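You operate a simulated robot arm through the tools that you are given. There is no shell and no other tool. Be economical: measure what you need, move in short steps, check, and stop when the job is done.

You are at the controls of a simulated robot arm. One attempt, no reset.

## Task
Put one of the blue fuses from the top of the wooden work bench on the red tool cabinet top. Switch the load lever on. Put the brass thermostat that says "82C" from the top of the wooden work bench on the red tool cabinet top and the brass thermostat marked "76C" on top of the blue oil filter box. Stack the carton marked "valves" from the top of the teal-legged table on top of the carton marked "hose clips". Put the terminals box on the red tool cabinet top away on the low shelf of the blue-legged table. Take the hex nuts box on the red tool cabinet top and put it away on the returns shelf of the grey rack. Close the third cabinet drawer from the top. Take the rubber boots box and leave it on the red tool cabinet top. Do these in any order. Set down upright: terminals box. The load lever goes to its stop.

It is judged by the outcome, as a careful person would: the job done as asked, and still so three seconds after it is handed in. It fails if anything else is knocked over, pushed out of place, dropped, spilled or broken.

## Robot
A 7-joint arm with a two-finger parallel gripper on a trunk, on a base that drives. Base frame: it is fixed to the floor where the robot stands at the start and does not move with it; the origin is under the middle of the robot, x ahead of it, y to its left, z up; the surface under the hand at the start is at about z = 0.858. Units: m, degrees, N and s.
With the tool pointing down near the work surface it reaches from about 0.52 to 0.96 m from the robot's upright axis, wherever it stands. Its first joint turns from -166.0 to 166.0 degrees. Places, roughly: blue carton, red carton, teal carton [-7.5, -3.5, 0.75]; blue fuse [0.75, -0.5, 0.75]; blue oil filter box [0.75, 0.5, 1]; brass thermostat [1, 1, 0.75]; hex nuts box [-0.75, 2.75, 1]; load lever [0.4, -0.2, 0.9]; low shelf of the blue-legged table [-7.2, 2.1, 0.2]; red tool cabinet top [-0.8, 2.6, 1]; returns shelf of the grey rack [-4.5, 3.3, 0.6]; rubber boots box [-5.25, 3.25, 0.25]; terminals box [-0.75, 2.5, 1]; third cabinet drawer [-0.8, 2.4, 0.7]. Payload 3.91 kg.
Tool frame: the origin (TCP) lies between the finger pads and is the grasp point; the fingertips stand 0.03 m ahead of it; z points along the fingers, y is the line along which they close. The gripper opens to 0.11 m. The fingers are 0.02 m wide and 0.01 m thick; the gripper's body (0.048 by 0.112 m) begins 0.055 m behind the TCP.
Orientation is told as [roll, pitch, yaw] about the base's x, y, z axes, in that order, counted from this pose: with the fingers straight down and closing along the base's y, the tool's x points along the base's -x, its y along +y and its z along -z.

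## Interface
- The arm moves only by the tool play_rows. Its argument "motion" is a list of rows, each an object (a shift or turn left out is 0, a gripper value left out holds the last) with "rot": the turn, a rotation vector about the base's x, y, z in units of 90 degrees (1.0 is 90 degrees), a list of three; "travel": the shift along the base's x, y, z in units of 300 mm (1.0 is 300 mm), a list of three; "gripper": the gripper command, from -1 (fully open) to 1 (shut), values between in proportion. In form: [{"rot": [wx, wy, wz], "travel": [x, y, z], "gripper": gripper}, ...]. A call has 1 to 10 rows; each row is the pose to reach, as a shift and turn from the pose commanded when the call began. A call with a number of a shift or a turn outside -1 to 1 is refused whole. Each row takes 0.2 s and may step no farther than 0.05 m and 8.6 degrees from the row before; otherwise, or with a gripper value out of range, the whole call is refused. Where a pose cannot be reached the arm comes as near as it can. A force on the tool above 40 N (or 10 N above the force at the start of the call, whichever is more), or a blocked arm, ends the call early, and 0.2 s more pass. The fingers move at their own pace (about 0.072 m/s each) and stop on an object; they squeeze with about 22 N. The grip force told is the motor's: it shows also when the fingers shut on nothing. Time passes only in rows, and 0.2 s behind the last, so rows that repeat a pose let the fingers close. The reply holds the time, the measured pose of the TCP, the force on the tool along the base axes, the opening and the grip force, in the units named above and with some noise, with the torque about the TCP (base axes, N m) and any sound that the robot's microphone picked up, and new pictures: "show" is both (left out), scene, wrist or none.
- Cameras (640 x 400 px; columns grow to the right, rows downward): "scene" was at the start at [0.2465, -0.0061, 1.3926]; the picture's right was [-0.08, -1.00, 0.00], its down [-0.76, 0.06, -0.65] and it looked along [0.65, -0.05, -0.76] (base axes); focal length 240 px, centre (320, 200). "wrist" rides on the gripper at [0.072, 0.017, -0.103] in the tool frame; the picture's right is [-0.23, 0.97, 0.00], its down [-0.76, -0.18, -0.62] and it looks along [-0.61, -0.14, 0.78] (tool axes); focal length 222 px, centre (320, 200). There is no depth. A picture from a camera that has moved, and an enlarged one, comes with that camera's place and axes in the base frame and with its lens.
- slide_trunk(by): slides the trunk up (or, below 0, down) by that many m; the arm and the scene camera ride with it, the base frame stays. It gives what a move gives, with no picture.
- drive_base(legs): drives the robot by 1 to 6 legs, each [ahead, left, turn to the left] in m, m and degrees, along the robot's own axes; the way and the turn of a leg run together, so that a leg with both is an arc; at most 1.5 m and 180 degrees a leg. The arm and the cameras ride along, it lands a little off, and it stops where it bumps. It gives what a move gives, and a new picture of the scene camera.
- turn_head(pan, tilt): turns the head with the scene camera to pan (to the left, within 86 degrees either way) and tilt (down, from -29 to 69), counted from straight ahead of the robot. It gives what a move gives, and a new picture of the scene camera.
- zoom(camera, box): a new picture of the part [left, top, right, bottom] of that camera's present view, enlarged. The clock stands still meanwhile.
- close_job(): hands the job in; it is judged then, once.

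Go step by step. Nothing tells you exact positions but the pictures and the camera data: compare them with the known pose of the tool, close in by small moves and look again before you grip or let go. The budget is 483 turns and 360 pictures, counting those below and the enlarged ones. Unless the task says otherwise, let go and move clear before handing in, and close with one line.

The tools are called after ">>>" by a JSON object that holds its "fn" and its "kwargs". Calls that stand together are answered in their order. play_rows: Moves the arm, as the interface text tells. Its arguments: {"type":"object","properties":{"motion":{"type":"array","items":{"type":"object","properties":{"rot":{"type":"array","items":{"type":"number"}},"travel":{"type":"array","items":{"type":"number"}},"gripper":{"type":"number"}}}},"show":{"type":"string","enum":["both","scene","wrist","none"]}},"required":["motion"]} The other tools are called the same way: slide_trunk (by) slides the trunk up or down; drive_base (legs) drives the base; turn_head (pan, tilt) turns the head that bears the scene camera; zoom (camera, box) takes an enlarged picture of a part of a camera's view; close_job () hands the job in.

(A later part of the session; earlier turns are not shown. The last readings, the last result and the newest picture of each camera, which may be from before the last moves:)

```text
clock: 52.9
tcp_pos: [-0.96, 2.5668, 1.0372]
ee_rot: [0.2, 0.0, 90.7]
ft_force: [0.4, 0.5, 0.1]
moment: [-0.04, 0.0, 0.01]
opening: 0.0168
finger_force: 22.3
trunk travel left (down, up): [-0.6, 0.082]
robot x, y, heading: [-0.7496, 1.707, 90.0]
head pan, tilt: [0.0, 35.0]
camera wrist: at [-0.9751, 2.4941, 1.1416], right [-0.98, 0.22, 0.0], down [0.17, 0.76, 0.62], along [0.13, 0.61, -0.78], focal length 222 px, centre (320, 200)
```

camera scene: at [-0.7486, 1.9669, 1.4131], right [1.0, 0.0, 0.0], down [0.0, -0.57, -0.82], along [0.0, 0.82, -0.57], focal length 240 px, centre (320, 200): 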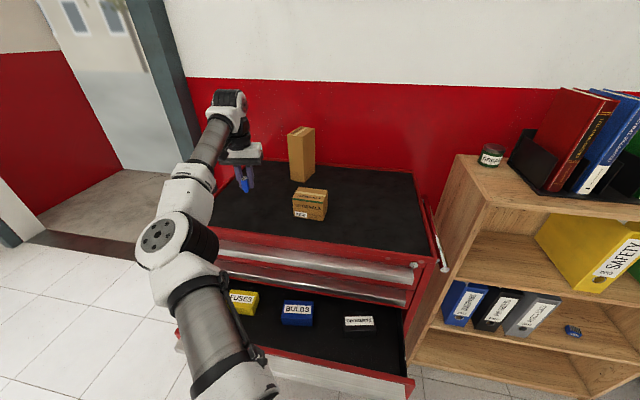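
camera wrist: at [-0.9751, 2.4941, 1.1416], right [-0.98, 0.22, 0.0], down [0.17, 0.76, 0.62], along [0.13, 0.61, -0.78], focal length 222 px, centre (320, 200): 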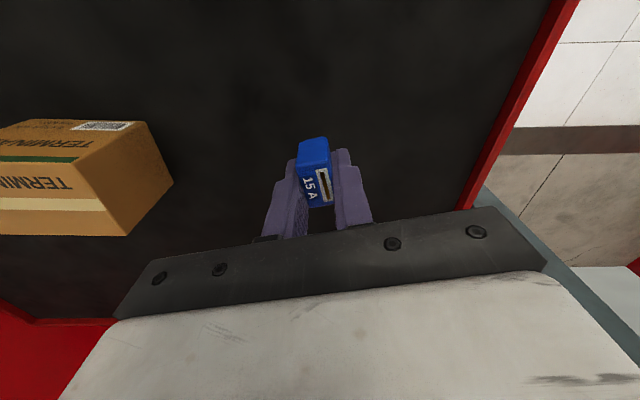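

>>> {"fn": "play_rows", "kwargs": {"motion": [{"travel": [0, 0, -0.02]}, {"travel": [0, 0, -0.04]}, {"travel": [0, 0, -0.055]}], "show": "none"}}

>>> {"fn": "zoom", "kwargs": {"camera": "scene", "box": [190, 140, 290, 240]}}

```text
clock: 53.7
tcp_pos: [-0.9583, 2.5684, 1.0205]
ee_rot: [0.2, 0.1, 90.7]
ft_force: [0.6, 0.4, -0.3]
moment: [0.0, -0.01, 0.01]
opening: 0.0168
finger_force: 22.3
trunk travel left (down, up): [-0.6, 0.082]
robot x, y, heading: [-0.7507, 1.7066, 89.7]
head pan, tilt: [0.0, 35.0]
```

```text
4.00 times, centred on (240, 190) of scene
camera zoom: at [-0.7486, 1.9658, 1.4134], right [1.0, 0.0, 0.0], down [0.0, -0.57, -0.82], along [0.0, 0.82, -0.57], focal length 958 px, centre (640, 240)
```

zoom: 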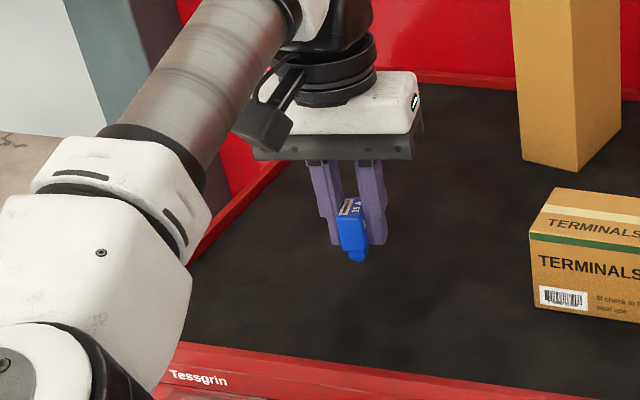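

>>> {"fn": "play_rows", "kwargs": {"motion": [{"travel": [0, 0, -0.012]}, {"travel": [0, 0, -0.024]}, {"travel": [0, 0, -0.036]}, {"travel": [0, 0, -0.048]}], "show": "none"}}

```text
clock: 54.7
tcp_pos: [-0.9593, 2.5675, 1.0051]
ee_rot: [0.1, 0.0, 90.7]
ft_force: [-0.2, 0.1, -0.8]
moment: [0.03, -0.01, 0.01]
opening: 0.0169
finger_force: 22.3
trunk travel left (down, up): [-0.6, 0.082]
robot x, y, heading: [-0.752, 1.7074, 89.9]
head pan, tilt: [0.0, 35.0]
```

>>> {"fn": "play_rows", "kwargs": {"motion": [{"travel": [0, 0, -0.01]}, {"travel": [0, 0, -0.02]}, {"travel": [0, 0, -0.03]}, {"travel": [0, 0, -0.04]}], "show": "wrist"}}

>>> {"fn": "zoom", "kwargs": {"camera": "scene", "box": [190, 140, 290, 240]}}

```text
clock: 55.7
tcp_pos: [-0.9586, 2.5655, 0.9973]
ee_rot: [0.2, -0.3, 90.7]
ft_force: [-0.8, 3.4, 18.8]
moment: [0.04, 0.03, -0.01]
opening: 0.0171
finger_force: 22.2
trunk travel left (down, up): [-0.6, 0.082]
robot x, y, heading: [-0.7464, 1.7067, 89.9]
head pan, tilt: [0.0, 35.0]
camera wrist: at [-0.9749, 2.4927, 1.1005], right [-0.98, 0.22, 0.0], down [0.17, 0.76, 0.63], along [0.13, 0.61, -0.78], focal length 222 px, centre (320, 200)
```

wrist: 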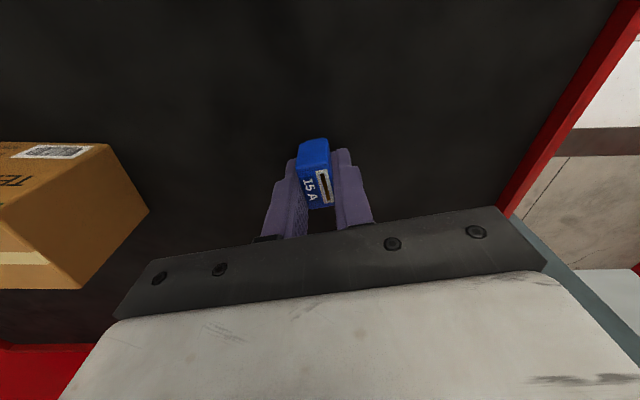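

```text
4.00 times, centred on (240, 190) of scene
camera zoom: at [-0.7481, 1.9642, 1.4141], right [1.0, 0.0, 0.0], down [0.0, -0.57, -0.82], along [0.0, 0.82, -0.57], focal length 958 px, centre (640, 240)
```

zoom: 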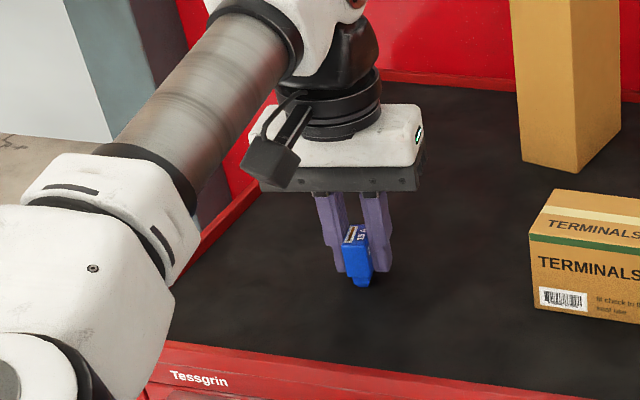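

Contact made. Ease up slightly and release.

>>> {"fn": "play_rows", "kwargs": {"motion": [{"travel": [0, 0, 0.008]}, {"travel": [0, 0, 0.008], "gripper": 0.3}, {"travel": [0, 0, 0.008]}, {"travel": [0, 0, 0.008], "gripper": 0.2}, {"travel": [0, 0, 0.12]}, {"travel": [0, 0, 0.27]}, {"travel": [0, 0, 0.42]}, {"travel": [0, 0, 0.57]}], "show": "wrist"}}

```text
clock: 57.5
tcp_pos: [-0.9443, 2.5458, 1.165]
ee_rot: [0.1, -0.2, 90.8]
ft_force: [-0.1, -0.8, 0.3]
moment: [0.01, 0.02, 0.02]
opening: 0.044
finger_force: 0.1
out of reach, approached as far as the arm can: row 7, 8
trunk travel left (down, up): [-0.6, 0.082]
robot x, y, heading: [-0.7487, 1.7061, 89.8]
head pan, tilt: [0.0, 35.0]
camera wrist: at [-0.9598, 2.4716, 1.2677], right [-0.98, 0.21, 0.0], down [0.17, 0.76, 0.62], along [0.13, 0.61, -0.78], focal length 222 px, centre (320, 200)
```

wrist: 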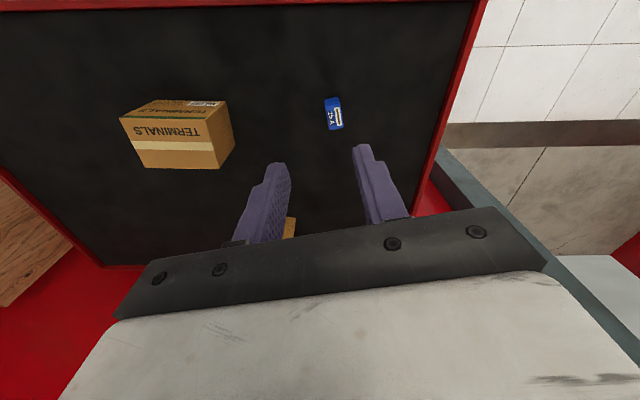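

Fuse is placed. Next close the drawer: back up 0.2 m, tilt the fingers forward and push the drawer front.

>>> {"fn": "drive_base", "kwargs": {"legs": [[-0.22, 0, 0]]}}

>>> {"fn": "play_rows", "kwargs": {"motion": [{"travel": [0.1, -0.12, 0], "gripper": 1}, {"travel": [0.2, -0.24, 0]}, {"travel": [0.3, -0.36, 0]}, {"travel": [0.4, -0.48, 0]}, {"travel": [0.5, -0.6, 0]}, {"travel": [0.53, -0.7, 0.0]}, {"travel": [0.53, -0.8, -0.05]}], "show": "none"}}

>>> {"fn": "turn_head", "kwargs": {"pan": 0, "tilt": 45}}

```text
clock: 59.2
tcp_pos: [-0.9501, 2.3172, 1.1637]
ee_rot: [0.0, -0.2, 91.1]
ft_force: [0.8, -1.0, 0.3]
moment: [0.02, 0.02, 0.05]
opening: 0.0438
finger_force: 0.1
trunk travel left (down, up): [-0.6, 0.082]
robot x, y, heading: [-0.7477, 1.4798, 89.9]
head pan, tilt: [0.0, 35.0]
camera scene: at [-0.7503, 1.7377, 1.4136], right [1.0, 0.0, 0.0], down [0.0, -0.57, -0.82], along [0.0, 0.82, -0.57], focal length 240 px, centre (320, 200)
```

scene: 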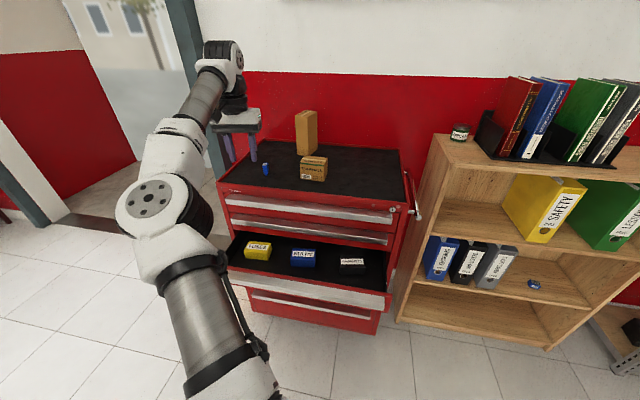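

```text
clock: 60.8
tcp_pos: [-0.7937, 2.0779, 1.1499]
ee_rot: [0.1, -0.1, 91.0]
ft_force: [-0.9, -0.3, -0.3]
moment: [-0.01, 0.01, 0.0]
opening: 0.0
finger_force: 21.8
trunk travel left (down, up): [-0.6, 0.082]
robot x, y, heading: [-0.7489, 1.4821, 90.3]
head pan, tilt: [0.0, 35.0]
```

```text
clock: 61.5
tcp_pos: [-0.7939, 2.0777, 1.15]
ee_rot: [0.1, -0.2, 91.1]
ft_force: [-0.3, -0.5, -0.6]
moment: [0.0, 0.04, -0.01]
opening: 0.0002
finger_force: 21.7
trunk travel left (down, up): [-0.6, 0.082]
robot x, y, heading: [-0.7504, 1.4798, 90.2]
head pan, tilt: [0.0, 45.0]
camera scene: at [-0.7503, 1.7317, 1.3986], right [1.0, 0.0, 0.0], down [0.0, -0.71, -0.71], along [0.0, 0.71, -0.71], focal length 240 px, centre (320, 200)
```

scene: 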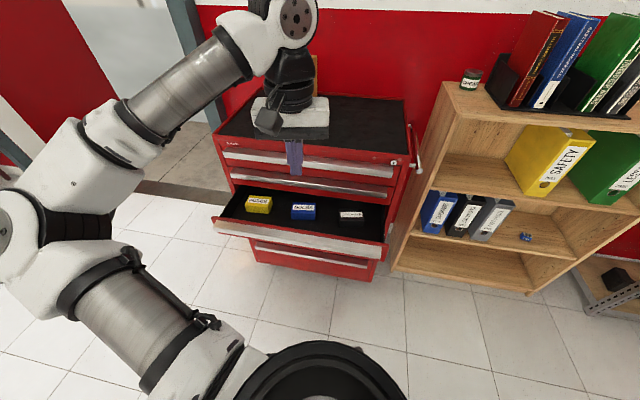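

>>> {"fn": "drive_base", "kwargs": {"legs": [[-0.06, 0, 0]]}}

>>> {"fn": "play_rows", "kwargs": {"motion": [{"rot": [0.085, 0, 0], "travel": [0.02, 0, -0.1]}, {"rot": [0.17, 0, 0], "travel": [0.04, 0, -0.22]}, {"rot": [0.255, 0, 0], "travel": [0.05, 0, -0.34]}, {"rot": [0.34, 0, 0], "travel": [0.05, 0, -0.47]}, {"rot": [0.425, 0, 0], "travel": [0.05, 0, -0.6]}, {"rot": [0.5, 0, 0], "travel": [0.05, 0, -0.74]}, {"rot": [0.5, 0, 0], "travel": [0.05, 0, -0.88]}], "show": "both"}}

```text
clock: 62.5
tcp_pos: [-0.7932, 2.0185, 1.1504]
ee_rot: [0.0, -0.2, 91.1]
ft_force: [-0.8, 0.0, 0.5]
moment: [0.0, -0.02, 0.0]
opening: 0.0
finger_force: 22.5
trunk travel left (down, up): [-0.6, 0.082]
robot x, y, heading: [-0.75, 1.4165, 90.1]
head pan, tilt: [0.0, 45.0]
camera scene: at [-0.7503, 1.6721, 1.3988], right [1.0, 0.0, 0.0], down [0.0, -0.71, -0.71], along [0.0, 0.71, -0.71], focal length 240 px, centre (320, 200)
```

scene: 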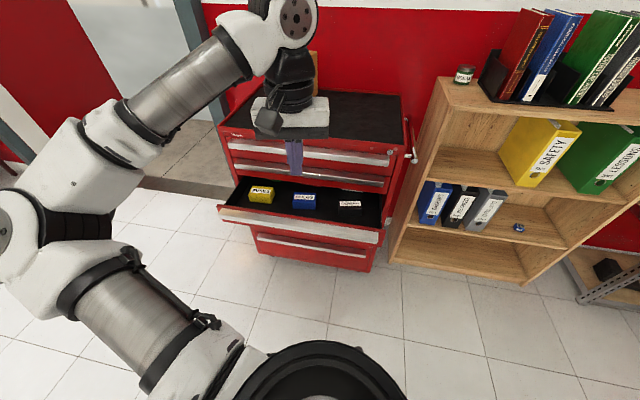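

```text
clock: 64.1
tcp_pos: [-0.7882, 2.0704, 0.8789]
ee_rot: [-0.9, -45.0, 91.4]
ft_force: [0.6, -0.3, -0.5]
moment: [0.02, -0.01, 0.03]
opening: 0.0
finger_force: 21.8
out of reach, approached as far as the arm can: row 5, 6, 7
trunk travel left (down, up): [-0.6, 0.082]
robot x, y, heading: [-0.7469, 1.4256, 90.3]
head pan, tilt: [0.0, 45.0]
camera scene: at [-0.7504, 1.6731, 1.3986], right [1.0, 0.0, 0.0], down [0.0, -0.71, -0.71], along [0.0, 0.71, -0.71], focal length 240 px, centre (320, 200)
camera wrist: at [-0.8037, 1.9455, 0.8991], right [-0.98, 0.15, 0.15], down [0.16, 0.1, 0.98], along [0.13, 0.98, -0.12], focal length 222 px, centre (320, 200)
```

scene: 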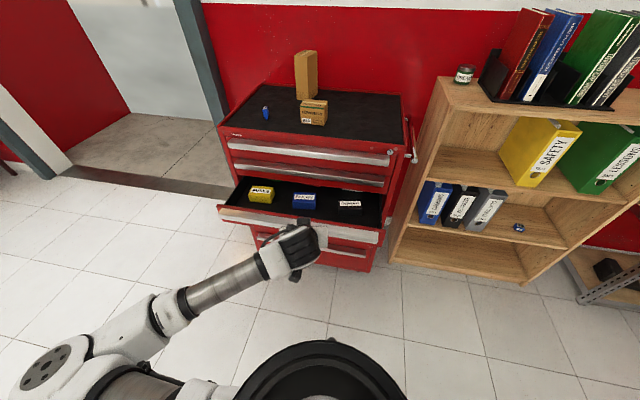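
wrist: 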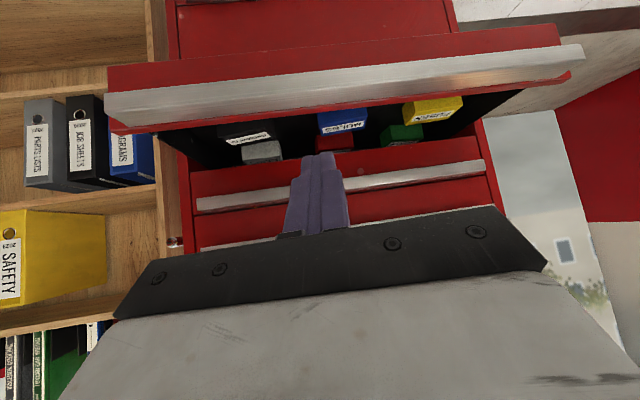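

The fingers are just above the drawer front. Lower by the trunk 0.11 m and then push.

>>> {"fn": "slide_trunk", "kwargs": {"by": -0.11}}

>>> {"fn": "play_rows", "kwargs": {"motion": [{"travel": [0, 0.08, 0]}], "show": "both"}}

```text
clock: 65.5
tcp_pos: [-0.7892, 2.0709, 0.7673]
ee_rot: [-0.9, -45.1, 91.6]
ft_force: [0.2, 0.8, 0.2]
moment: [0.0, 0.04, 0.01]
opening: 0.0
finger_force: 22.2
trunk travel left (down, up): [-0.49, 0.192]
robot x, y, heading: [-0.7506, 1.4235, 90.0]
head pan, tilt: [0.0, 45.0]
```

```text
clock: 65.9
tcp_pos: [-0.7897, 2.0941, 0.769]
ee_rot: [-1.0, -45.1, 91.6]
ft_force: [0.0, 0.8, 0.3]
moment: [0.01, -0.01, 0.04]
opening: 0.0
finger_force: 21.8
trunk travel left (down, up): [-0.49, 0.192]
robot x, y, heading: [-0.7493, 1.428, 90.2]
head pan, tilt: [0.0, 45.0]
camera scene: at [-0.7503, 1.6732, 1.2885], right [1.0, 0.0, 0.0], down [0.0, -0.71, -0.71], along [0.0, 0.71, -0.71], focal length 240 px, centre (320, 200)
camera wrist: at [-0.8041, 1.9695, 0.79], right [-0.98, 0.15, 0.15], down [0.16, 0.1, 0.98], along [0.13, 0.98, -0.12], focal length 222 px, centre (320, 200)
```

scene: 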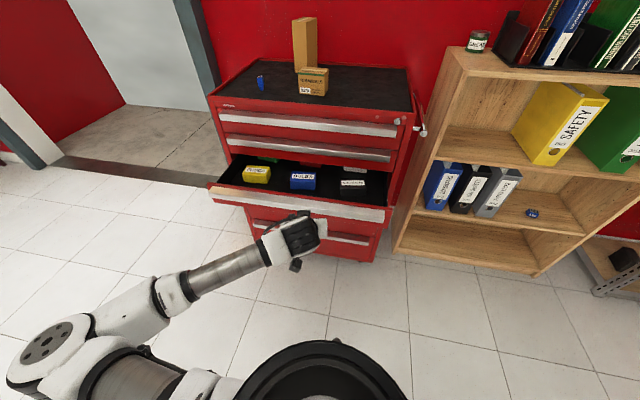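
wrist: 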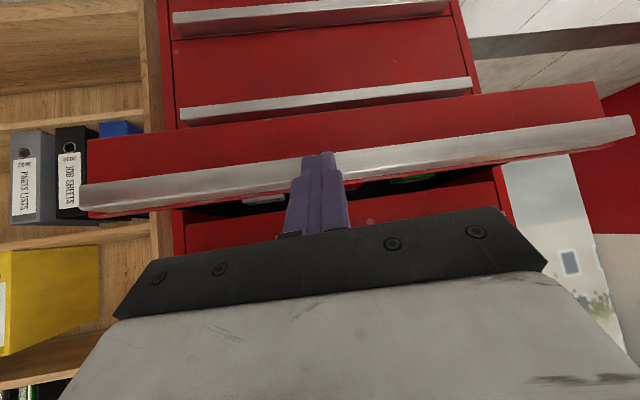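

>>> {"fn": "play_rows", "kwargs": {"motion": [{"travel": [0, 0.1, 0]}, {"travel": [0, 0.2, 0]}, {"travel": [0, 0.3, 0]}, {"travel": [0, 0.4, 0]}, {"travel": [0, 0.5, 0]}], "show": "scene"}}

```text
clock: 67.1
tcp_pos: [-0.7873, 2.2452, 0.7661]
ee_rot: [-1.0, -45.1, 91.7]
ft_force: [0.3, -0.1, 0.3]
moment: [-0.01, -0.01, 0.0]
opening: 0.0
finger_force: 22.0
trunk travel left (down, up): [-0.49, 0.192]
robot x, y, heading: [-0.7495, 1.4208, 90.1]
head pan, tilt: [0.0, 45.0]
camera scene: at [-0.7503, 1.6734, 1.2884], right [1.0, 0.0, 0.0], down [0.0, -0.71, -0.71], along [0.0, 0.71, -0.71], focal length 240 px, centre (320, 200)
```

scene: 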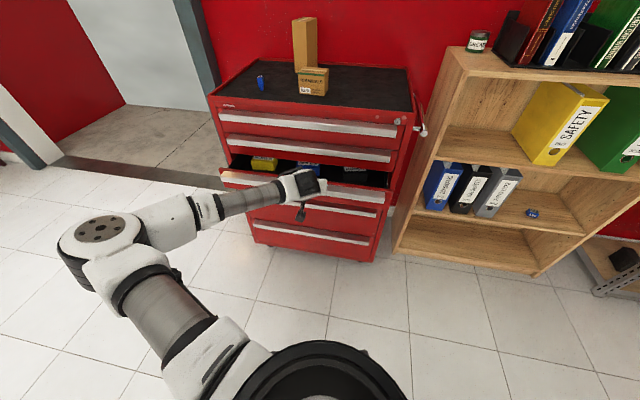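

The drawer is sliding in smoothly. Keep pushing.

>>> {"fn": "play_rows", "kwargs": {"motion": [{"travel": [0, 0.1, 0]}, {"travel": [0, 0.2, 0]}, {"travel": [0, 0.3, 0]}, {"travel": [0, 0.4, 0]}, {"travel": [0, 0.5, 0]}], "show": "scene"}}

```text
clock: 68.2
tcp_pos: [-0.7871, 2.3624, 0.7668]
ee_rot: [-0.9, -44.5, 91.8]
ft_force: [-0.7, -12.7, 8.9]
moment: [-0.2, -0.06, -0.09]
opening: 0.0
finger_force: 21.9
trunk travel left (down, up): [-0.49, 0.192]
robot x, y, heading: [-0.7491, 1.4224, 90.0]
head pan, tilt: [0.0, 45.0]
stopped in row 5: the force on the tool passed its limit at 91 N (the readings are from after the stop); the commanded pose is now the measured one
camera scene: at [-0.7506, 1.6721, 1.2889], right [1.0, 0.0, 0.0], down [0.0, -0.71, -0.71], along [0.0, 0.71, -0.71], focal length 240 px, centre (320, 200)
```

scene: 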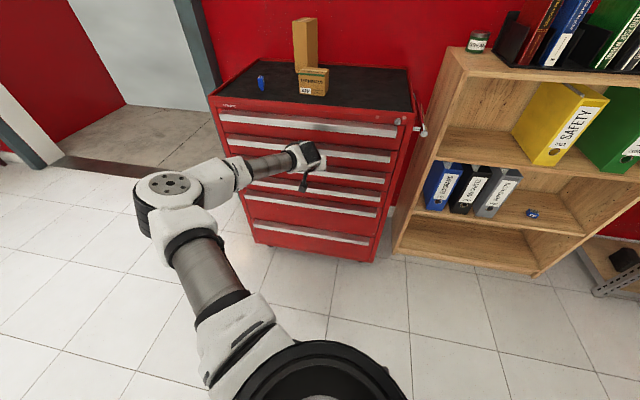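

The drawer is shut. Retract and restore the hand to pointing down.

>>> {"fn": "play_rows", "kwargs": {"motion": [{"travel": [0, -0.1, 0]}, {"travel": [0, -0.25, 0]}, {"travel": [0, -0.4, 0]}, {"travel": [0, -0.55, 0.05]}, {"rot": [-0.085, 0, 0], "travel": [0, -0.6, 0.15]}, {"rot": [-0.17, 0, 0], "travel": [0, -0.6, 0.3]}, {"rot": [-0.255, 0, 0], "travel": [0, -0.6, 0.45]}, {"rot": [-0.34, 0, 0], "travel": [0, -0.6, 0.6]}, {"rot": [-0.425, 0, 0], "travel": [0, -0.6, 0.75]}, {"rot": [-0.495, 0, 0], "travel": [0, -0.6, 0.9], "gripper": -1}], "show": "none"}}

>>> {"fn": "slide_trunk", "kwargs": {"by": 0.18}}

>>> {"fn": "turn_head", "kwargs": {"pan": -3, "tilt": 30}}

```text
clock: 70.4
tcp_pos: [-0.7873, 2.1841, 1.0382]
ee_rot: [0.3, 0.2, 91.1]
ft_force: [-0.3, 0.1, 0.0]
moment: [-0.02, -0.01, 0.02]
opening: 0.0539
finger_force: 0.0
trunk travel left (down, up): [-0.49, 0.192]
robot x, y, heading: [-0.7468, 1.4217, 90.1]
head pan, tilt: [0.0, 45.0]
```

```text
clock: 72.4
tcp_pos: [-0.7885, 2.1847, 1.2179]
ee_rot: [0.3, 0.2, 91.2]
ft_force: [0.8, -1.1, -0.1]
moment: [-0.02, -0.02, -0.02]
opening: 0.1099
finger_force: 0.1
trunk travel left (down, up): [-0.67, 0.012]
robot x, y, heading: [-0.7481, 1.4206, 90.2]
head pan, tilt: [0.0, 45.0]
```

```text
clock: 73.1
tcp_pos: [-0.7883, 2.1848, 1.218]
ee_rot: [0.3, 0.1, 91.2]
ft_force: [0.3, -0.4, 0.8]
moment: [0.02, -0.03, 0.02]
opening: 0.11
finger_force: 0.1
trunk travel left (down, up): [-0.67, 0.012]
robot x, y, heading: [-0.7489, 1.4201, 90.3]
head pan, tilt: [-3.0, 30.0]
camera scene: at [-0.7458, 1.6821, 1.4911], right [1.0, -0.05, 0.0], down [-0.02, -0.5, -0.87], along [0.04, 0.86, -0.5], focal length 240 px, centre (320, 200)
```

scene: 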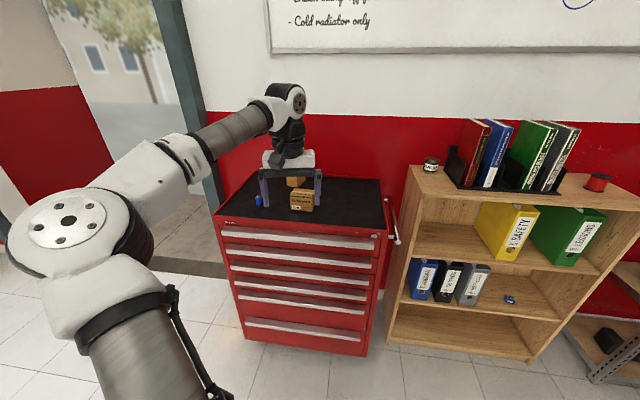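

>>> {"fn": "drive_base", "kwargs": {"legs": [[0.26, 0, 0]]}}

>>> {"fn": "play_rows", "kwargs": {"motion": [{"travel": [0, 0, 0]}], "show": "wrist"}}

```text
clock: 75.0
tcp_pos: [-0.7821, 2.4394, 1.2177]
ee_rot: [0.3, 0.2, 90.8]
ft_force: [0.2, -0.7, -0.4]
moment: [-0.05, 0.01, -0.05]
opening: 0.1098
finger_force: 0.0
trunk travel left (down, up): [-0.67, 0.012]
robot x, y, heading: [-0.7519, 1.6778, 89.7]
head pan, tilt: [-3.0, 30.0]
camera scene: at [-0.7437, 1.9375, 1.491], right [1.0, -0.06, 0.0], down [-0.03, -0.5, -0.87], along [0.05, 0.86, -0.5], focal length 240 px, centre (320, 200)
```

scene: 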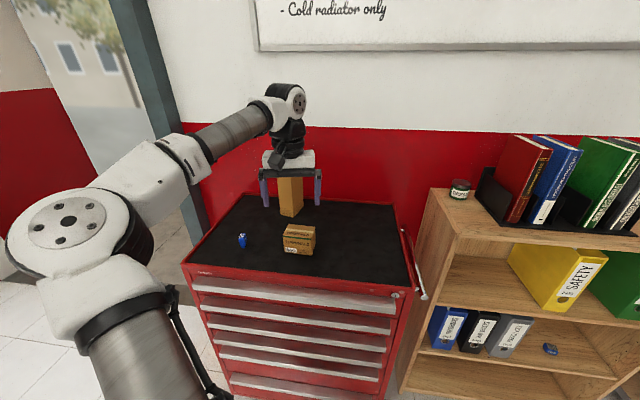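

```text
clock: 75.4
tcp_pos: [-0.7818, 2.4399, 1.2188]
ee_rot: [0.3, 0.1, 90.8]
ft_force: [-0.4, 0.6, 0.9]
moment: [0.01, 0.01, -0.03]
opening: 0.11
finger_force: 0.1
trunk travel left (down, up): [-0.67, 0.012]
robot x, y, heading: [-0.7489, 1.6763, 89.7]
head pan, tilt: [-3.0, 30.0]
camera wrist: at [-0.7972, 2.366, 1.3216], right [-0.98, 0.21, 0.01], down [0.17, 0.77, 0.62], along [0.13, 0.61, -0.78], focal length 222 px, centre (320, 200)
```

wrist: 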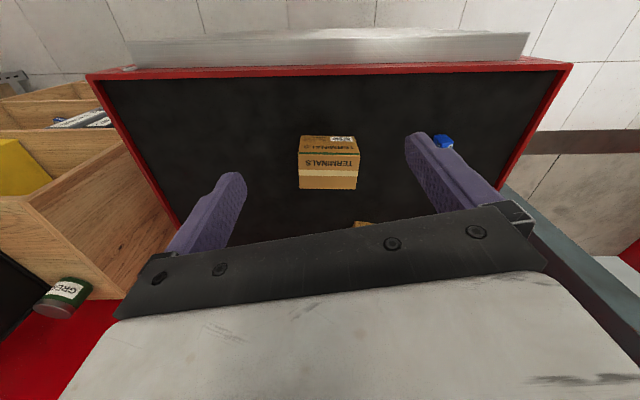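

The terminals box is at about (-0.780, 2.545), ~0.0875 wide, 0.06 high. Since it goes on a low shelf, I'll grip it with the hand tilted 45° forward.

>>> {"fn": "play_rows", "kwargs": {"motion": [{"rot": [0.085, 0, 0], "travel": [0, 0, 0]}, {"rot": [0.17, 0, 0], "travel": [0, 0, -0.05]}, {"rot": [0.255, 0, 0], "travel": [0.0, 0, -0.1]}, {"rot": [0.34, 0, 0], "travel": [0.0, 0, -0.2]}, {"rot": [0.425, 0, 0], "travel": [0.0, 0, -0.3]}, {"rot": [0.5, 0, 0], "travel": [0.0, 0, -0.38]}], "show": "both"}}

```text
clock: 76.8
tcp_pos: [-0.7806, 2.4392, 1.1035]
ee_rot: [-0.6, -44.9, 91.3]
ft_force: [0.0, -0.3, 0.3]
moment: [0.03, 0.01, 0.03]
opening: 0.11
finger_force: 0.2
trunk travel left (down, up): [-0.67, 0.012]
robot x, y, heading: [-0.7495, 1.6742, 89.7]
head pan, tilt: [-3.0, 30.0]
camera scene: at [-0.7438, 1.9368, 1.4912], right [1.0, -0.06, 0.0], down [-0.03, -0.5, -0.87], along [0.05, 0.86, -0.5], focal length 240 px, centre (320, 200)
camera wrist: at [-0.796, 2.3142, 1.1256], right [-0.98, 0.15, 0.15], down [0.17, 0.1, 0.98], along [0.13, 0.98, -0.12], focal length 222 px, centre (320, 200)
```

scene: 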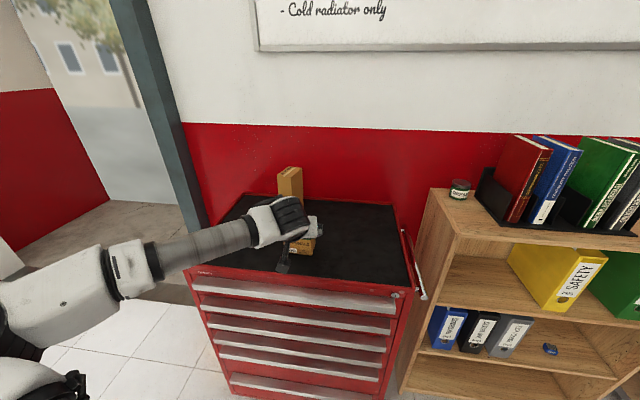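
wrist: 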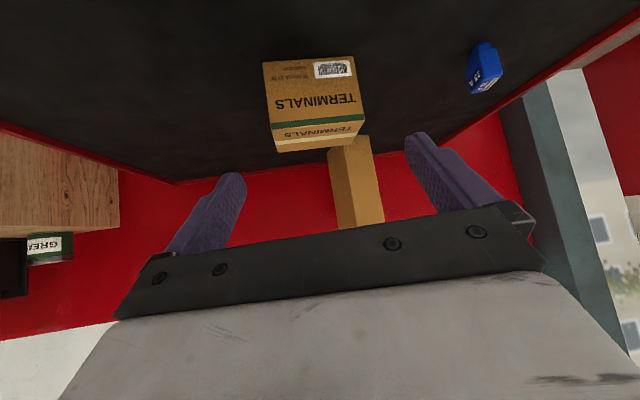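

>>> {"fn": "play_rows", "kwargs": {"motion": [{"travel": [0, 0.1, -0.1]}, {"travel": [0, 0.2, -0.2]}, {"travel": [0, 0.28, -0.27]}, {"travel": [0, 0.337, -0.32]}], "show": "both"}}

```text
clock: 77.8
tcp_pos: [-0.7802, 2.5424, 1.0069]
ee_rot: [-0.5, -44.8, 91.1]
ft_force: [1.0, 0.6, -0.9]
moment: [0.02, 0.01, -0.02]
opening: 0.1101
finger_force: 0.1
trunk travel left (down, up): [-0.67, 0.012]
robot x, y, heading: [-0.7489, 1.6725, 89.7]
head pan, tilt: [-3.0, 30.0]
camera scene: at [-0.7437, 1.9371, 1.4911], right [1.0, -0.06, 0.0], down [-0.03, -0.5, -0.87], along [0.05, 0.86, -0.5], focal length 240 px, centre (320, 200)
camera wrist: at [-0.7948, 2.4167, 1.0295], right [-0.98, 0.15, 0.15], down [0.17, 0.1, 0.98], along [0.13, 0.98, -0.12], focal length 222 px, centre (320, 200)
```

scene: 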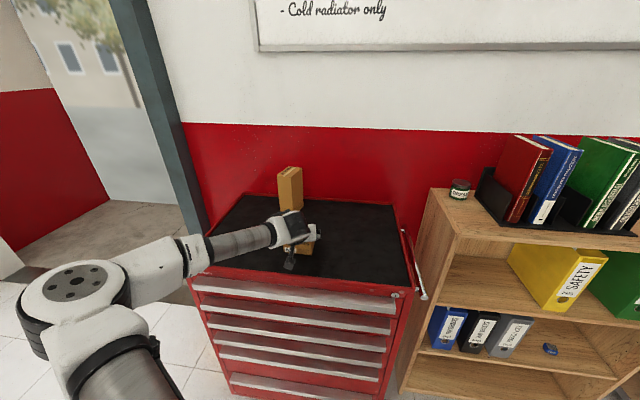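
wrist: 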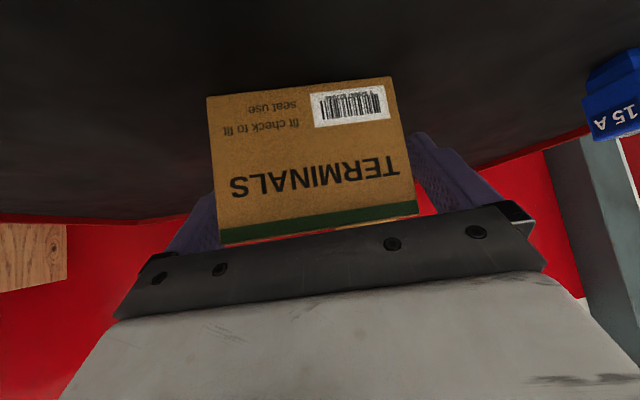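

>>> {"fn": "play_rows", "kwargs": {"motion": [{"gripper": 1}, {"gripper": 1}, {"gripper": 1}], "show": "none"}}

>>> {"fn": "play_rows", "kwargs": {"motion": [{"travel": [0, 0, 0.05]}, {"travel": [0, -0.05, 0.15]}, {"travel": [0, -0.15, 0.25]}, {"travel": [0, -0.25, 0.35]}, {"travel": [0, -0.38, 0.4]}, {"travel": [0, -0.52, 0.4]}], "show": "both"}}

```text
clock: 78.6
tcp_pos: [-0.7792, 2.5414, 1.0087]
ee_rot: [-0.5, -44.8, 91.3]
ft_force: [-0.2, 0.1, 0.1]
moment: [0.0, -0.05, 0.0]
opening: 0.1003
finger_force: 21.6
trunk travel left (down, up): [-0.67, 0.012]
robot x, y, heading: [-0.749, 1.6761, 89.5]
head pan, tilt: [-3.0, 30.0]
```

```text
clock: 80.0
tcp_pos: [-0.7657, 2.3847, 1.1228]
ee_rot: [-1.6, -44.2, 90.1]
ft_force: [-1.3, -0.3, -2.3]
moment: [0.03, -0.01, 0.05]
opening: 0.0927
finger_force: 22.1
trunk travel left (down, up): [-0.67, 0.012]
robot x, y, heading: [-0.7484, 1.6783, 89.7]
head pan, tilt: [-3.0, 30.0]
camera scene: at [-0.7435, 1.9368, 1.4911], right [1.0, -0.06, 0.0], down [-0.03, -0.5, -0.87], along [0.05, 0.86, -0.5], focal length 240 px, centre (320, 200)
camera wrist: at [-0.7844, 2.261, 1.146], right [-0.97, 0.18, 0.14], down [0.16, 0.11, 0.98], along [0.16, 0.98, -0.13], focal length 222 px, centre (320, 200)
```

scene: 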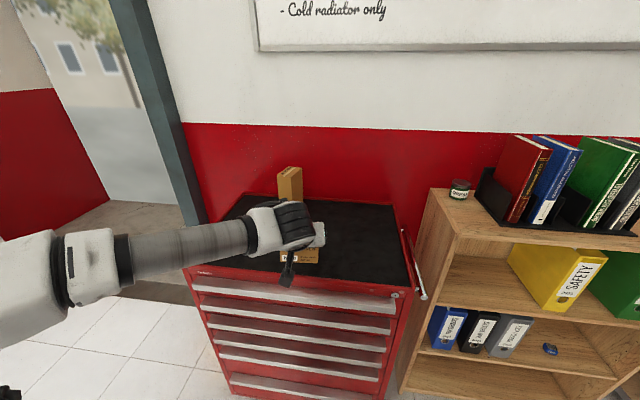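
wrist: 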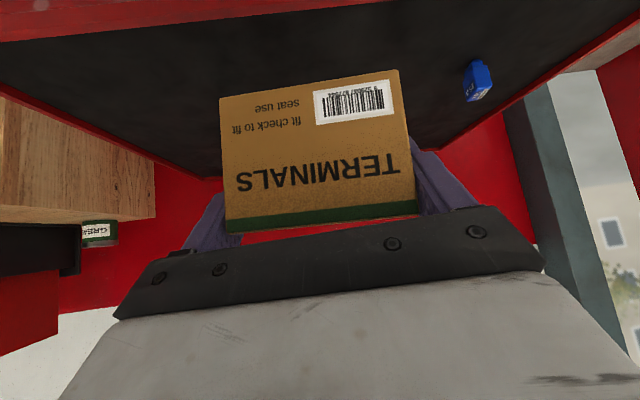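

Box held firmly. I retract, back away and turn left towards the rack and blue-legged table.

>>> {"fn": "drive_base", "kwargs": {"legs": [[-0.35, 0, 0], [0, 0, 90]]}}

>>> {"fn": "turn_head", "kwargs": {"pan": 0, "tilt": 12}}

```text
clock: 86.1
tcp_pos: [-1.4619, 1.3253, 1.1254]
ee_rot: [-2.7, -44.5, 179.6]
ft_force: [-0.5, 0.6, -3.0]
moment: [0.0, -0.03, -0.01]
opening: 0.0928
finger_force: 22.0
trunk travel left (down, up): [-0.67, 0.012]
robot x, y, heading: [-0.7484, 1.3222, 177.7]
head pan, tilt: [-3.0, 30.0]
camera scene: at [-1.012, 1.338, 1.4911], right [0.1, 1.0, 0.0], down [0.5, -0.05, -0.87], along [-0.86, 0.08, -0.5], focal length 240 px, centre (320, 200)
```

scene: 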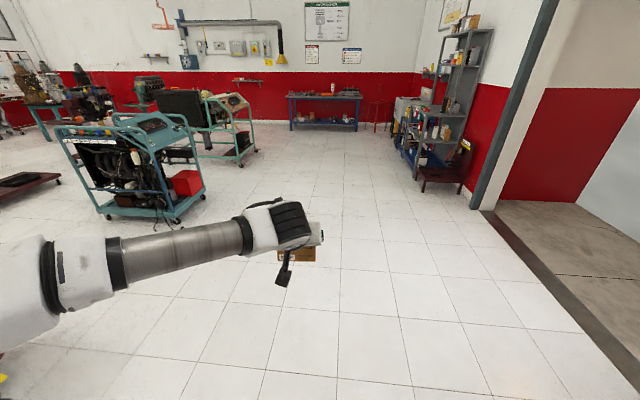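

```text
clock: 86.9
tcp_pos: [-1.4609, 1.3263, 1.1255]
ee_rot: [-3.0, -44.5, 179.7]
ft_force: [-0.5, -0.2, -2.2]
moment: [0.05, -0.03, 0.0]
opening: 0.0927
finger_force: 22.3
trunk travel left (down, up): [-0.67, 0.012]
robot x, y, heading: [-0.7505, 1.3196, 177.2]
head pan, tilt: [0.0, 12.0]
camera scene: at [-1.0152, 1.3335, 1.5201], right [0.04, 1.0, 0.0], down [0.21, -0.01, -0.98], along [-0.98, 0.04, -0.21], focal length 240 px, centre (320, 200)
```

scene: 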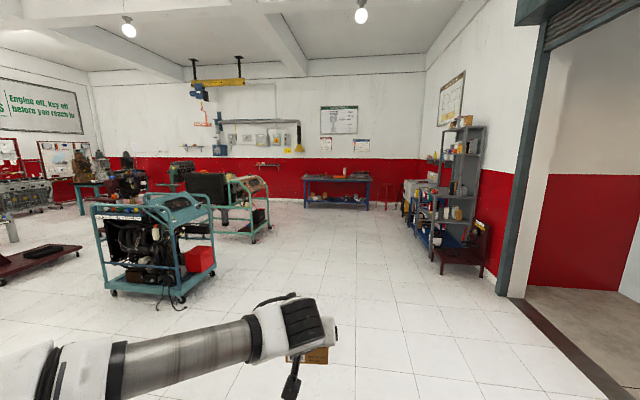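

>>> {"fn": "drive_base", "kwargs": {"legs": [[1.5, -0.25, 2], [1.5, -0.15, 0]]}}

>>> {"fn": "turn_head", "kwargs": {"pan": -30, "tilt": 20}}

```text
refused: leg 1 is longer than a leg can be; nothing moved
```

```text
clock: 87.9
tcp_pos: [-1.4613, 1.3251, 1.1254]
ee_rot: [-3.0, -44.5, 179.8]
ft_force: [0.0, -0.1, -2.2]
moment: [0.01, -0.01, 0.03]
opening: 0.0927
finger_force: 22.1
trunk travel left (down, up): [-0.67, 0.012]
robot x, y, heading: [-0.7499, 1.3204, 177.4]
head pan, tilt: [-30.0, 20.0]
camera scene: at [-1.0006, 1.3794, 1.5072], right [0.54, 0.84, 0.0], down [0.29, -0.18, -0.94], along [-0.79, 0.51, -0.34], focal length 240 px, centre (320, 200)
```

scene: 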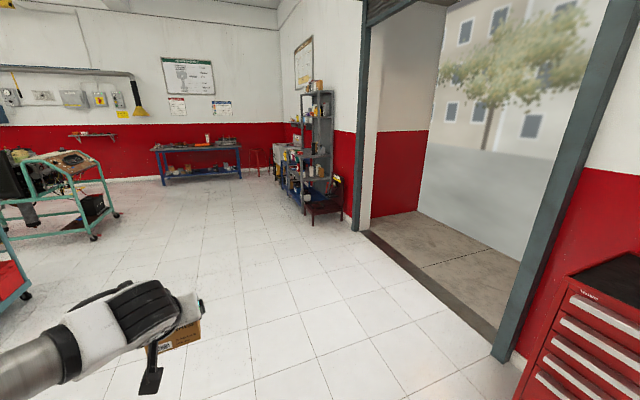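

>>> {"fn": "drive_base", "kwargs": {"legs": [[1.45, -0.25, 2], [1.45, -0.15, 0]]}}

>>> {"fn": "turn_head", "kwargs": {"pan": -45, "tilt": 25}}

```text
clock: 102.1
tcp_pos: [-4.3559, 1.895, 1.1255]
ee_rot: [-3.1, -44.5, 178.3]
ft_force: [-0.3, -0.6, -2.7]
moment: [0.01, 0.0, -0.02]
opening: 0.0924
finger_force: 22.5
trunk travel left (down, up): [-0.67, 0.012]
robot x, y, heading: [-3.6447, 1.876, 175.9]
head pan, tilt: [-30.0, 20.0]
camera scene: at [-3.8957, 1.9359, 1.5071], right [0.56, 0.83, 0.0], down [0.28, -0.19, -0.94], along [-0.78, 0.53, -0.34], focal length 240 px, centre (320, 200)
```

scene: 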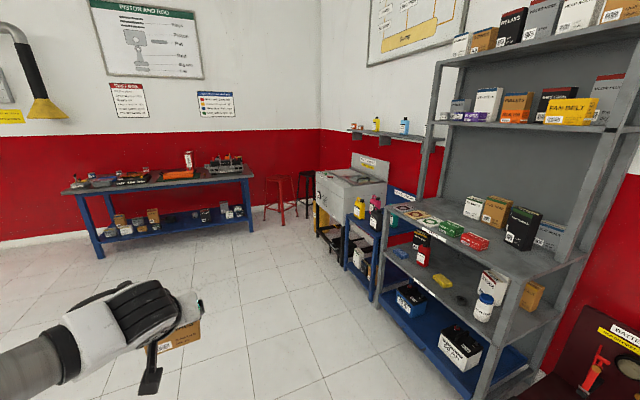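

```text
clock: 102.9
tcp_pos: [-4.3571, 1.896, 1.1251]
ee_rot: [-3.1, -44.5, 178.3]
ft_force: [-0.3, -0.2, -2.5]
moment: [0.02, 0.01, 0.0]
opening: 0.0923
finger_force: 21.6
trunk travel left (down, up): [-0.67, 0.012]
robot x, y, heading: [-3.6424, 1.8705, 176.1]
head pan, tilt: [-45.0, 25.0]
camera scene: at [-3.8787, 1.9533, 1.4991], right [0.76, 0.66, 0.0], down [0.28, -0.32, -0.91], along [-0.59, 0.68, -0.42], focal length 240 px, centre (320, 200)
```

scene: 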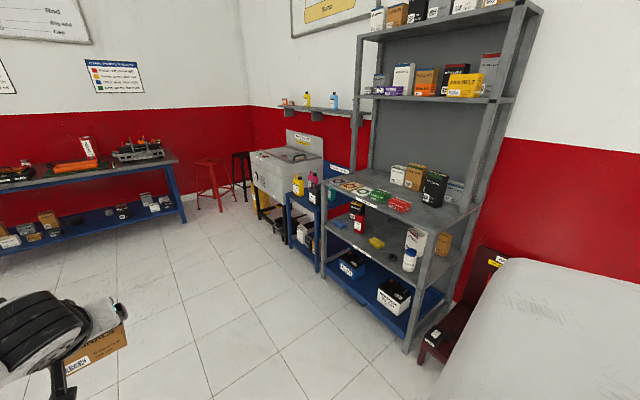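

>>> {"fn": "zoom", "kwargs": {"camera": "scene", "box": [280, 160, 500, 350]}}

>>> {"fn": "zoom", "kwargs": {"camera": "scene", "box": [0, 120, 200, 250]}}

```text
2.11 times, centred on (390, 255) of scene
camera zoom: at [-3.8787, 1.9533, 1.4991], right [0.76, 0.66, 0.0], down [0.28, -0.32, -0.91], along [-0.59, 0.68, -0.42], focal length 504 px, centre (173, 84)
```

zoom: 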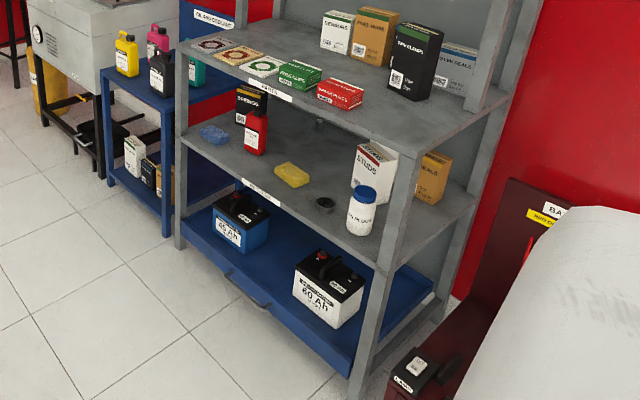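

```text
3.08 times, centred on (100, 185) of scene
camera zoom: at [-3.8787, 1.9533, 1.4991], right [0.76, 0.66, 0.0], down [0.28, -0.32, -0.91], along [-0.59, 0.68, -0.42], focal length 737 px, centre (997, 246)
```

zoom: 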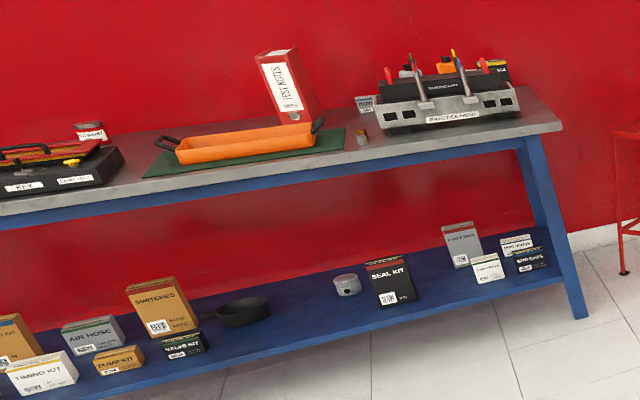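

>>> {"fn": "drive_base", "kwargs": {"legs": [[1.4, 0, 4], [0.35, 0, 0]]}}

>>> {"fn": "turn_head", "kwargs": {"pan": 0, "tilt": 32}}

```text
clock: 111.6
tcp_pos: [-6.0852, 1.8448, 1.1251]
ee_rot: [-3.1, -44.5, -175.9]
ft_force: [-0.9, 0.8, -3.0]
moment: [-0.01, 0.01, 0.0]
opening: 0.0922
finger_force: 21.8
trunk travel left (down, up): [-0.67, 0.012]
robot x, y, heading: [-5.3758, 1.8887, -178.5]
head pan, tilt: [-45.0, 25.0]
camera scene: at [-5.6152, 1.9493, 1.4989], right [0.69, 0.73, 0.0], down [0.31, -0.29, -0.91], along [-0.66, 0.62, -0.42], focal length 240 px, centre (320, 200)
```

scene: 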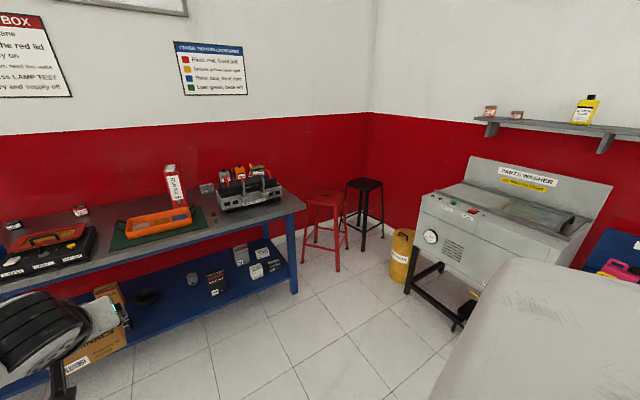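

```text
clock: 112.8
tcp_pos: [-6.0858, 1.8454, 1.1249]
ee_rot: [-3.1, -44.5, -176.0]
ft_force: [0.1, 0.4, -2.8]
moment: [-0.01, 0.02, -0.01]
opening: 0.0922
finger_force: 22.0
trunk travel left (down, up): [-0.67, 0.012]
robot x, y, heading: [-5.3803, 1.8905, -178.6]
head pan, tilt: [0.0, 32.0]
camera scene: at [-5.6372, 1.8836, 1.488], right [-0.03, 1.0, 0.0], down [0.53, 0.01, -0.85], along [-0.85, -0.02, -0.53], focal length 240 px, centre (320, 200)
```

scene: 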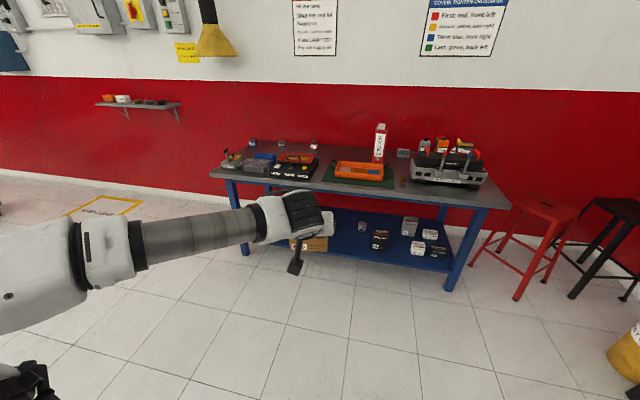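

>>> {"fn": "zoom", "kwargs": {"camera": "scene", "box": [310, 170, 510, 300]}}

```text
3.08 times, centred on (410, 235) of scene
camera zoom: at [-5.6372, 1.8836, 1.488], right [-0.03, 1.0, 0.0], down [0.53, 0.01, -0.85], along [-0.85, -0.02, -0.53], focal length 737 px, centre (43, 92)
```

zoom: 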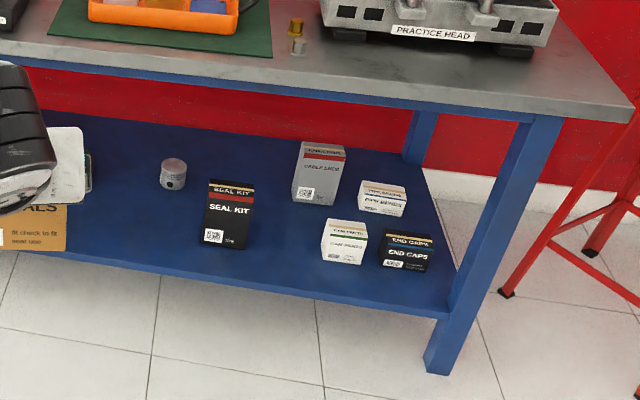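

There's free shelf space left of the SEAL KIT. I'll lower the trunk and look under with the wrist camera.

>>> {"fn": "slide_trunk", "kwargs": {"by": -0.6}}

>>> {"fn": "turn_head", "kwargs": {"pan": 10, "tilt": 10}}

>>> {"fn": "play_rows", "kwargs": {"motion": [{"travel": [0, 0, 0]}], "show": "wrist"}}

```text
refused: -0.6 is not a number from -0.4 to 0.4
```

```text
clock: 113.6
tcp_pos: [-6.085, 1.8458, 1.1246]
ee_rot: [-3.2, -44.5, -175.9]
ft_force: [-0.6, -0.6, -1.6]
moment: [0.0, -0.06, -0.01]
opening: 0.0921
finger_force: 21.6
trunk travel left (down, up): [-0.67, 0.012]
robot x, y, heading: [-5.3787, 1.8865, -178.7]
head pan, tilt: [10.0, 10.0]
camera scene: at [-5.6388, 1.8674, 1.5234], right [-0.2, 0.98, 0.0], down [0.17, 0.03, -0.98], along [-0.96, -0.2, -0.17], focal length 240 px, centre (320, 200)
```

scene: 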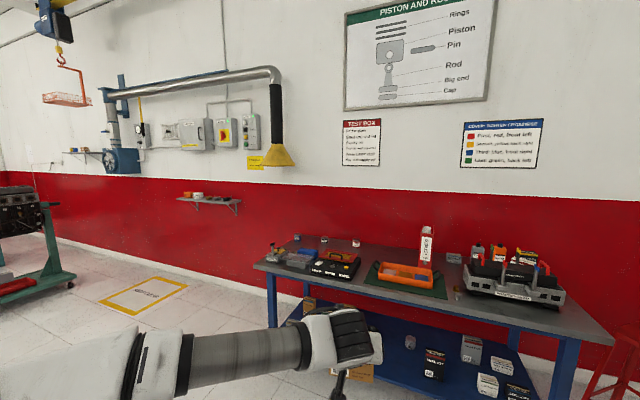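

```text
clock: 114.0
tcp_pos: [-6.0847, 1.8452, 1.1255]
ee_rot: [-3.3, -44.5, -176.0]
ft_force: [0.2, -0.2, -2.1]
moment: [-0.01, -0.01, 0.0]
opening: 0.0922
finger_force: 22.3
trunk travel left (down, up): [-0.67, 0.012]
robot x, y, heading: [-5.3774, 1.8876, -178.6]
head pan, tilt: [10.0, 10.0]
camera wrist: at [-5.9603, 1.8303, 1.1469], right [-0.13, -0.98, 0.12], down [-0.11, 0.14, 0.98], along [-0.99, 0.12, -0.13], focal length 222 px, centre (320, 200)
```

wrist: 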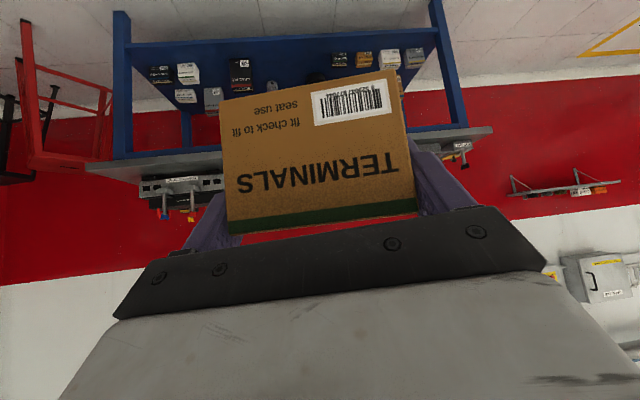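

>>> {"fn": "slide_trunk", "kwargs": {"by": -0.4}}

>>> {"fn": "slide_trunk", "kwargs": {"by": -0.2}}

>>> {"fn": "turn_head", "kwargs": {"pan": -10, "tilt": 20}}

```text
clock: 117.8
tcp_pos: [-6.0846, 1.8452, 0.7256]
ee_rot: [-3.2, -44.5, -175.9]
ft_force: [0.1, -0.2, -1.8]
moment: [0.04, 0.0, 0.01]
opening: 0.0921
finger_force: 21.6
trunk travel left (down, up): [-0.27, 0.412]
robot x, y, heading: [-5.3743, 1.8911, -178.7]
head pan, tilt: [10.0, 10.0]
```

```text
clock: 120.0
tcp_pos: [-6.0849, 1.8458, 0.5236]
ee_rot: [-3.2, -44.4, -176.1]
ft_force: [0.6, -0.9, -1.9]
moment: [-0.01, -0.01, 0.03]
opening: 0.0926
finger_force: 22.1
trunk travel left (down, up): [-0.07, 0.612]
robot x, y, heading: [-5.3785, 1.889, -178.9]
head pan, tilt: [10.0, 10.0]
```

```text
clock: 120.8
tcp_pos: [-6.0849, 1.8454, 0.5248]
ee_rot: [-3.1, -44.5, -175.9]
ft_force: [-0.1, 0.3, -1.7]
moment: [-0.02, -0.04, -0.01]
opening: 0.0922
finger_force: 22.1
trunk travel left (down, up): [-0.07, 0.612]
robot x, y, heading: [-5.3758, 1.8886, -178.7]
head pan, tilt: [-10.0, 20.0]
camera scene: at [-5.6397, 1.8996, 0.9072], right [0.15, 0.99, 0.0], down [0.34, -0.05, -0.94], along [-0.93, 0.14, -0.34], focal length 240 px, centre (320, 200)
```

scene: 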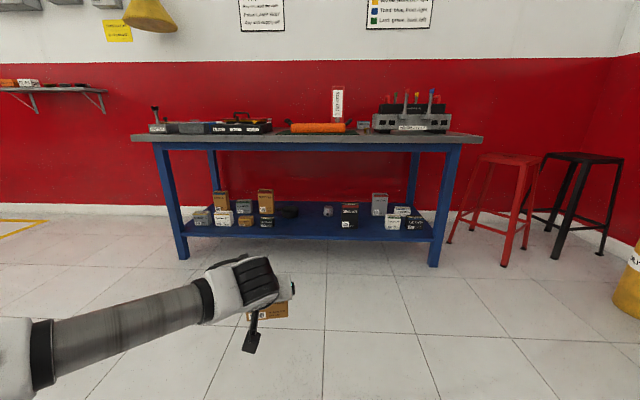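

>>> {"fn": "zoom", "kwargs": {"camera": "scene", "box": [140, 120, 480, 280]}}

```text
1.88 times, centred on (310, 200) of scene
camera zoom: at [-5.6397, 1.8996, 0.9072], right [0.15, 0.99, 0.0], down [0.34, -0.05, -0.94], along [-0.93, 0.14, -0.34], focal length 451 px, centre (339, 200)
```

zoom: 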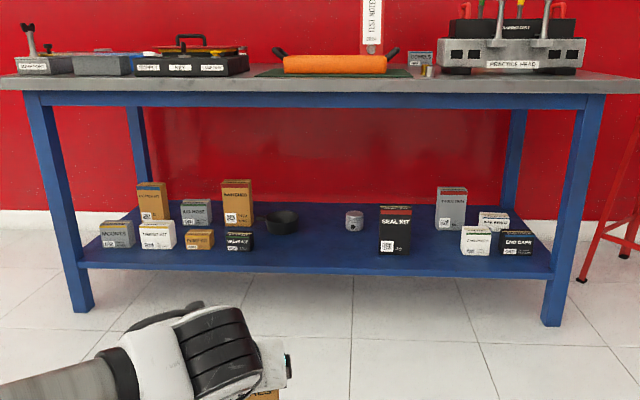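

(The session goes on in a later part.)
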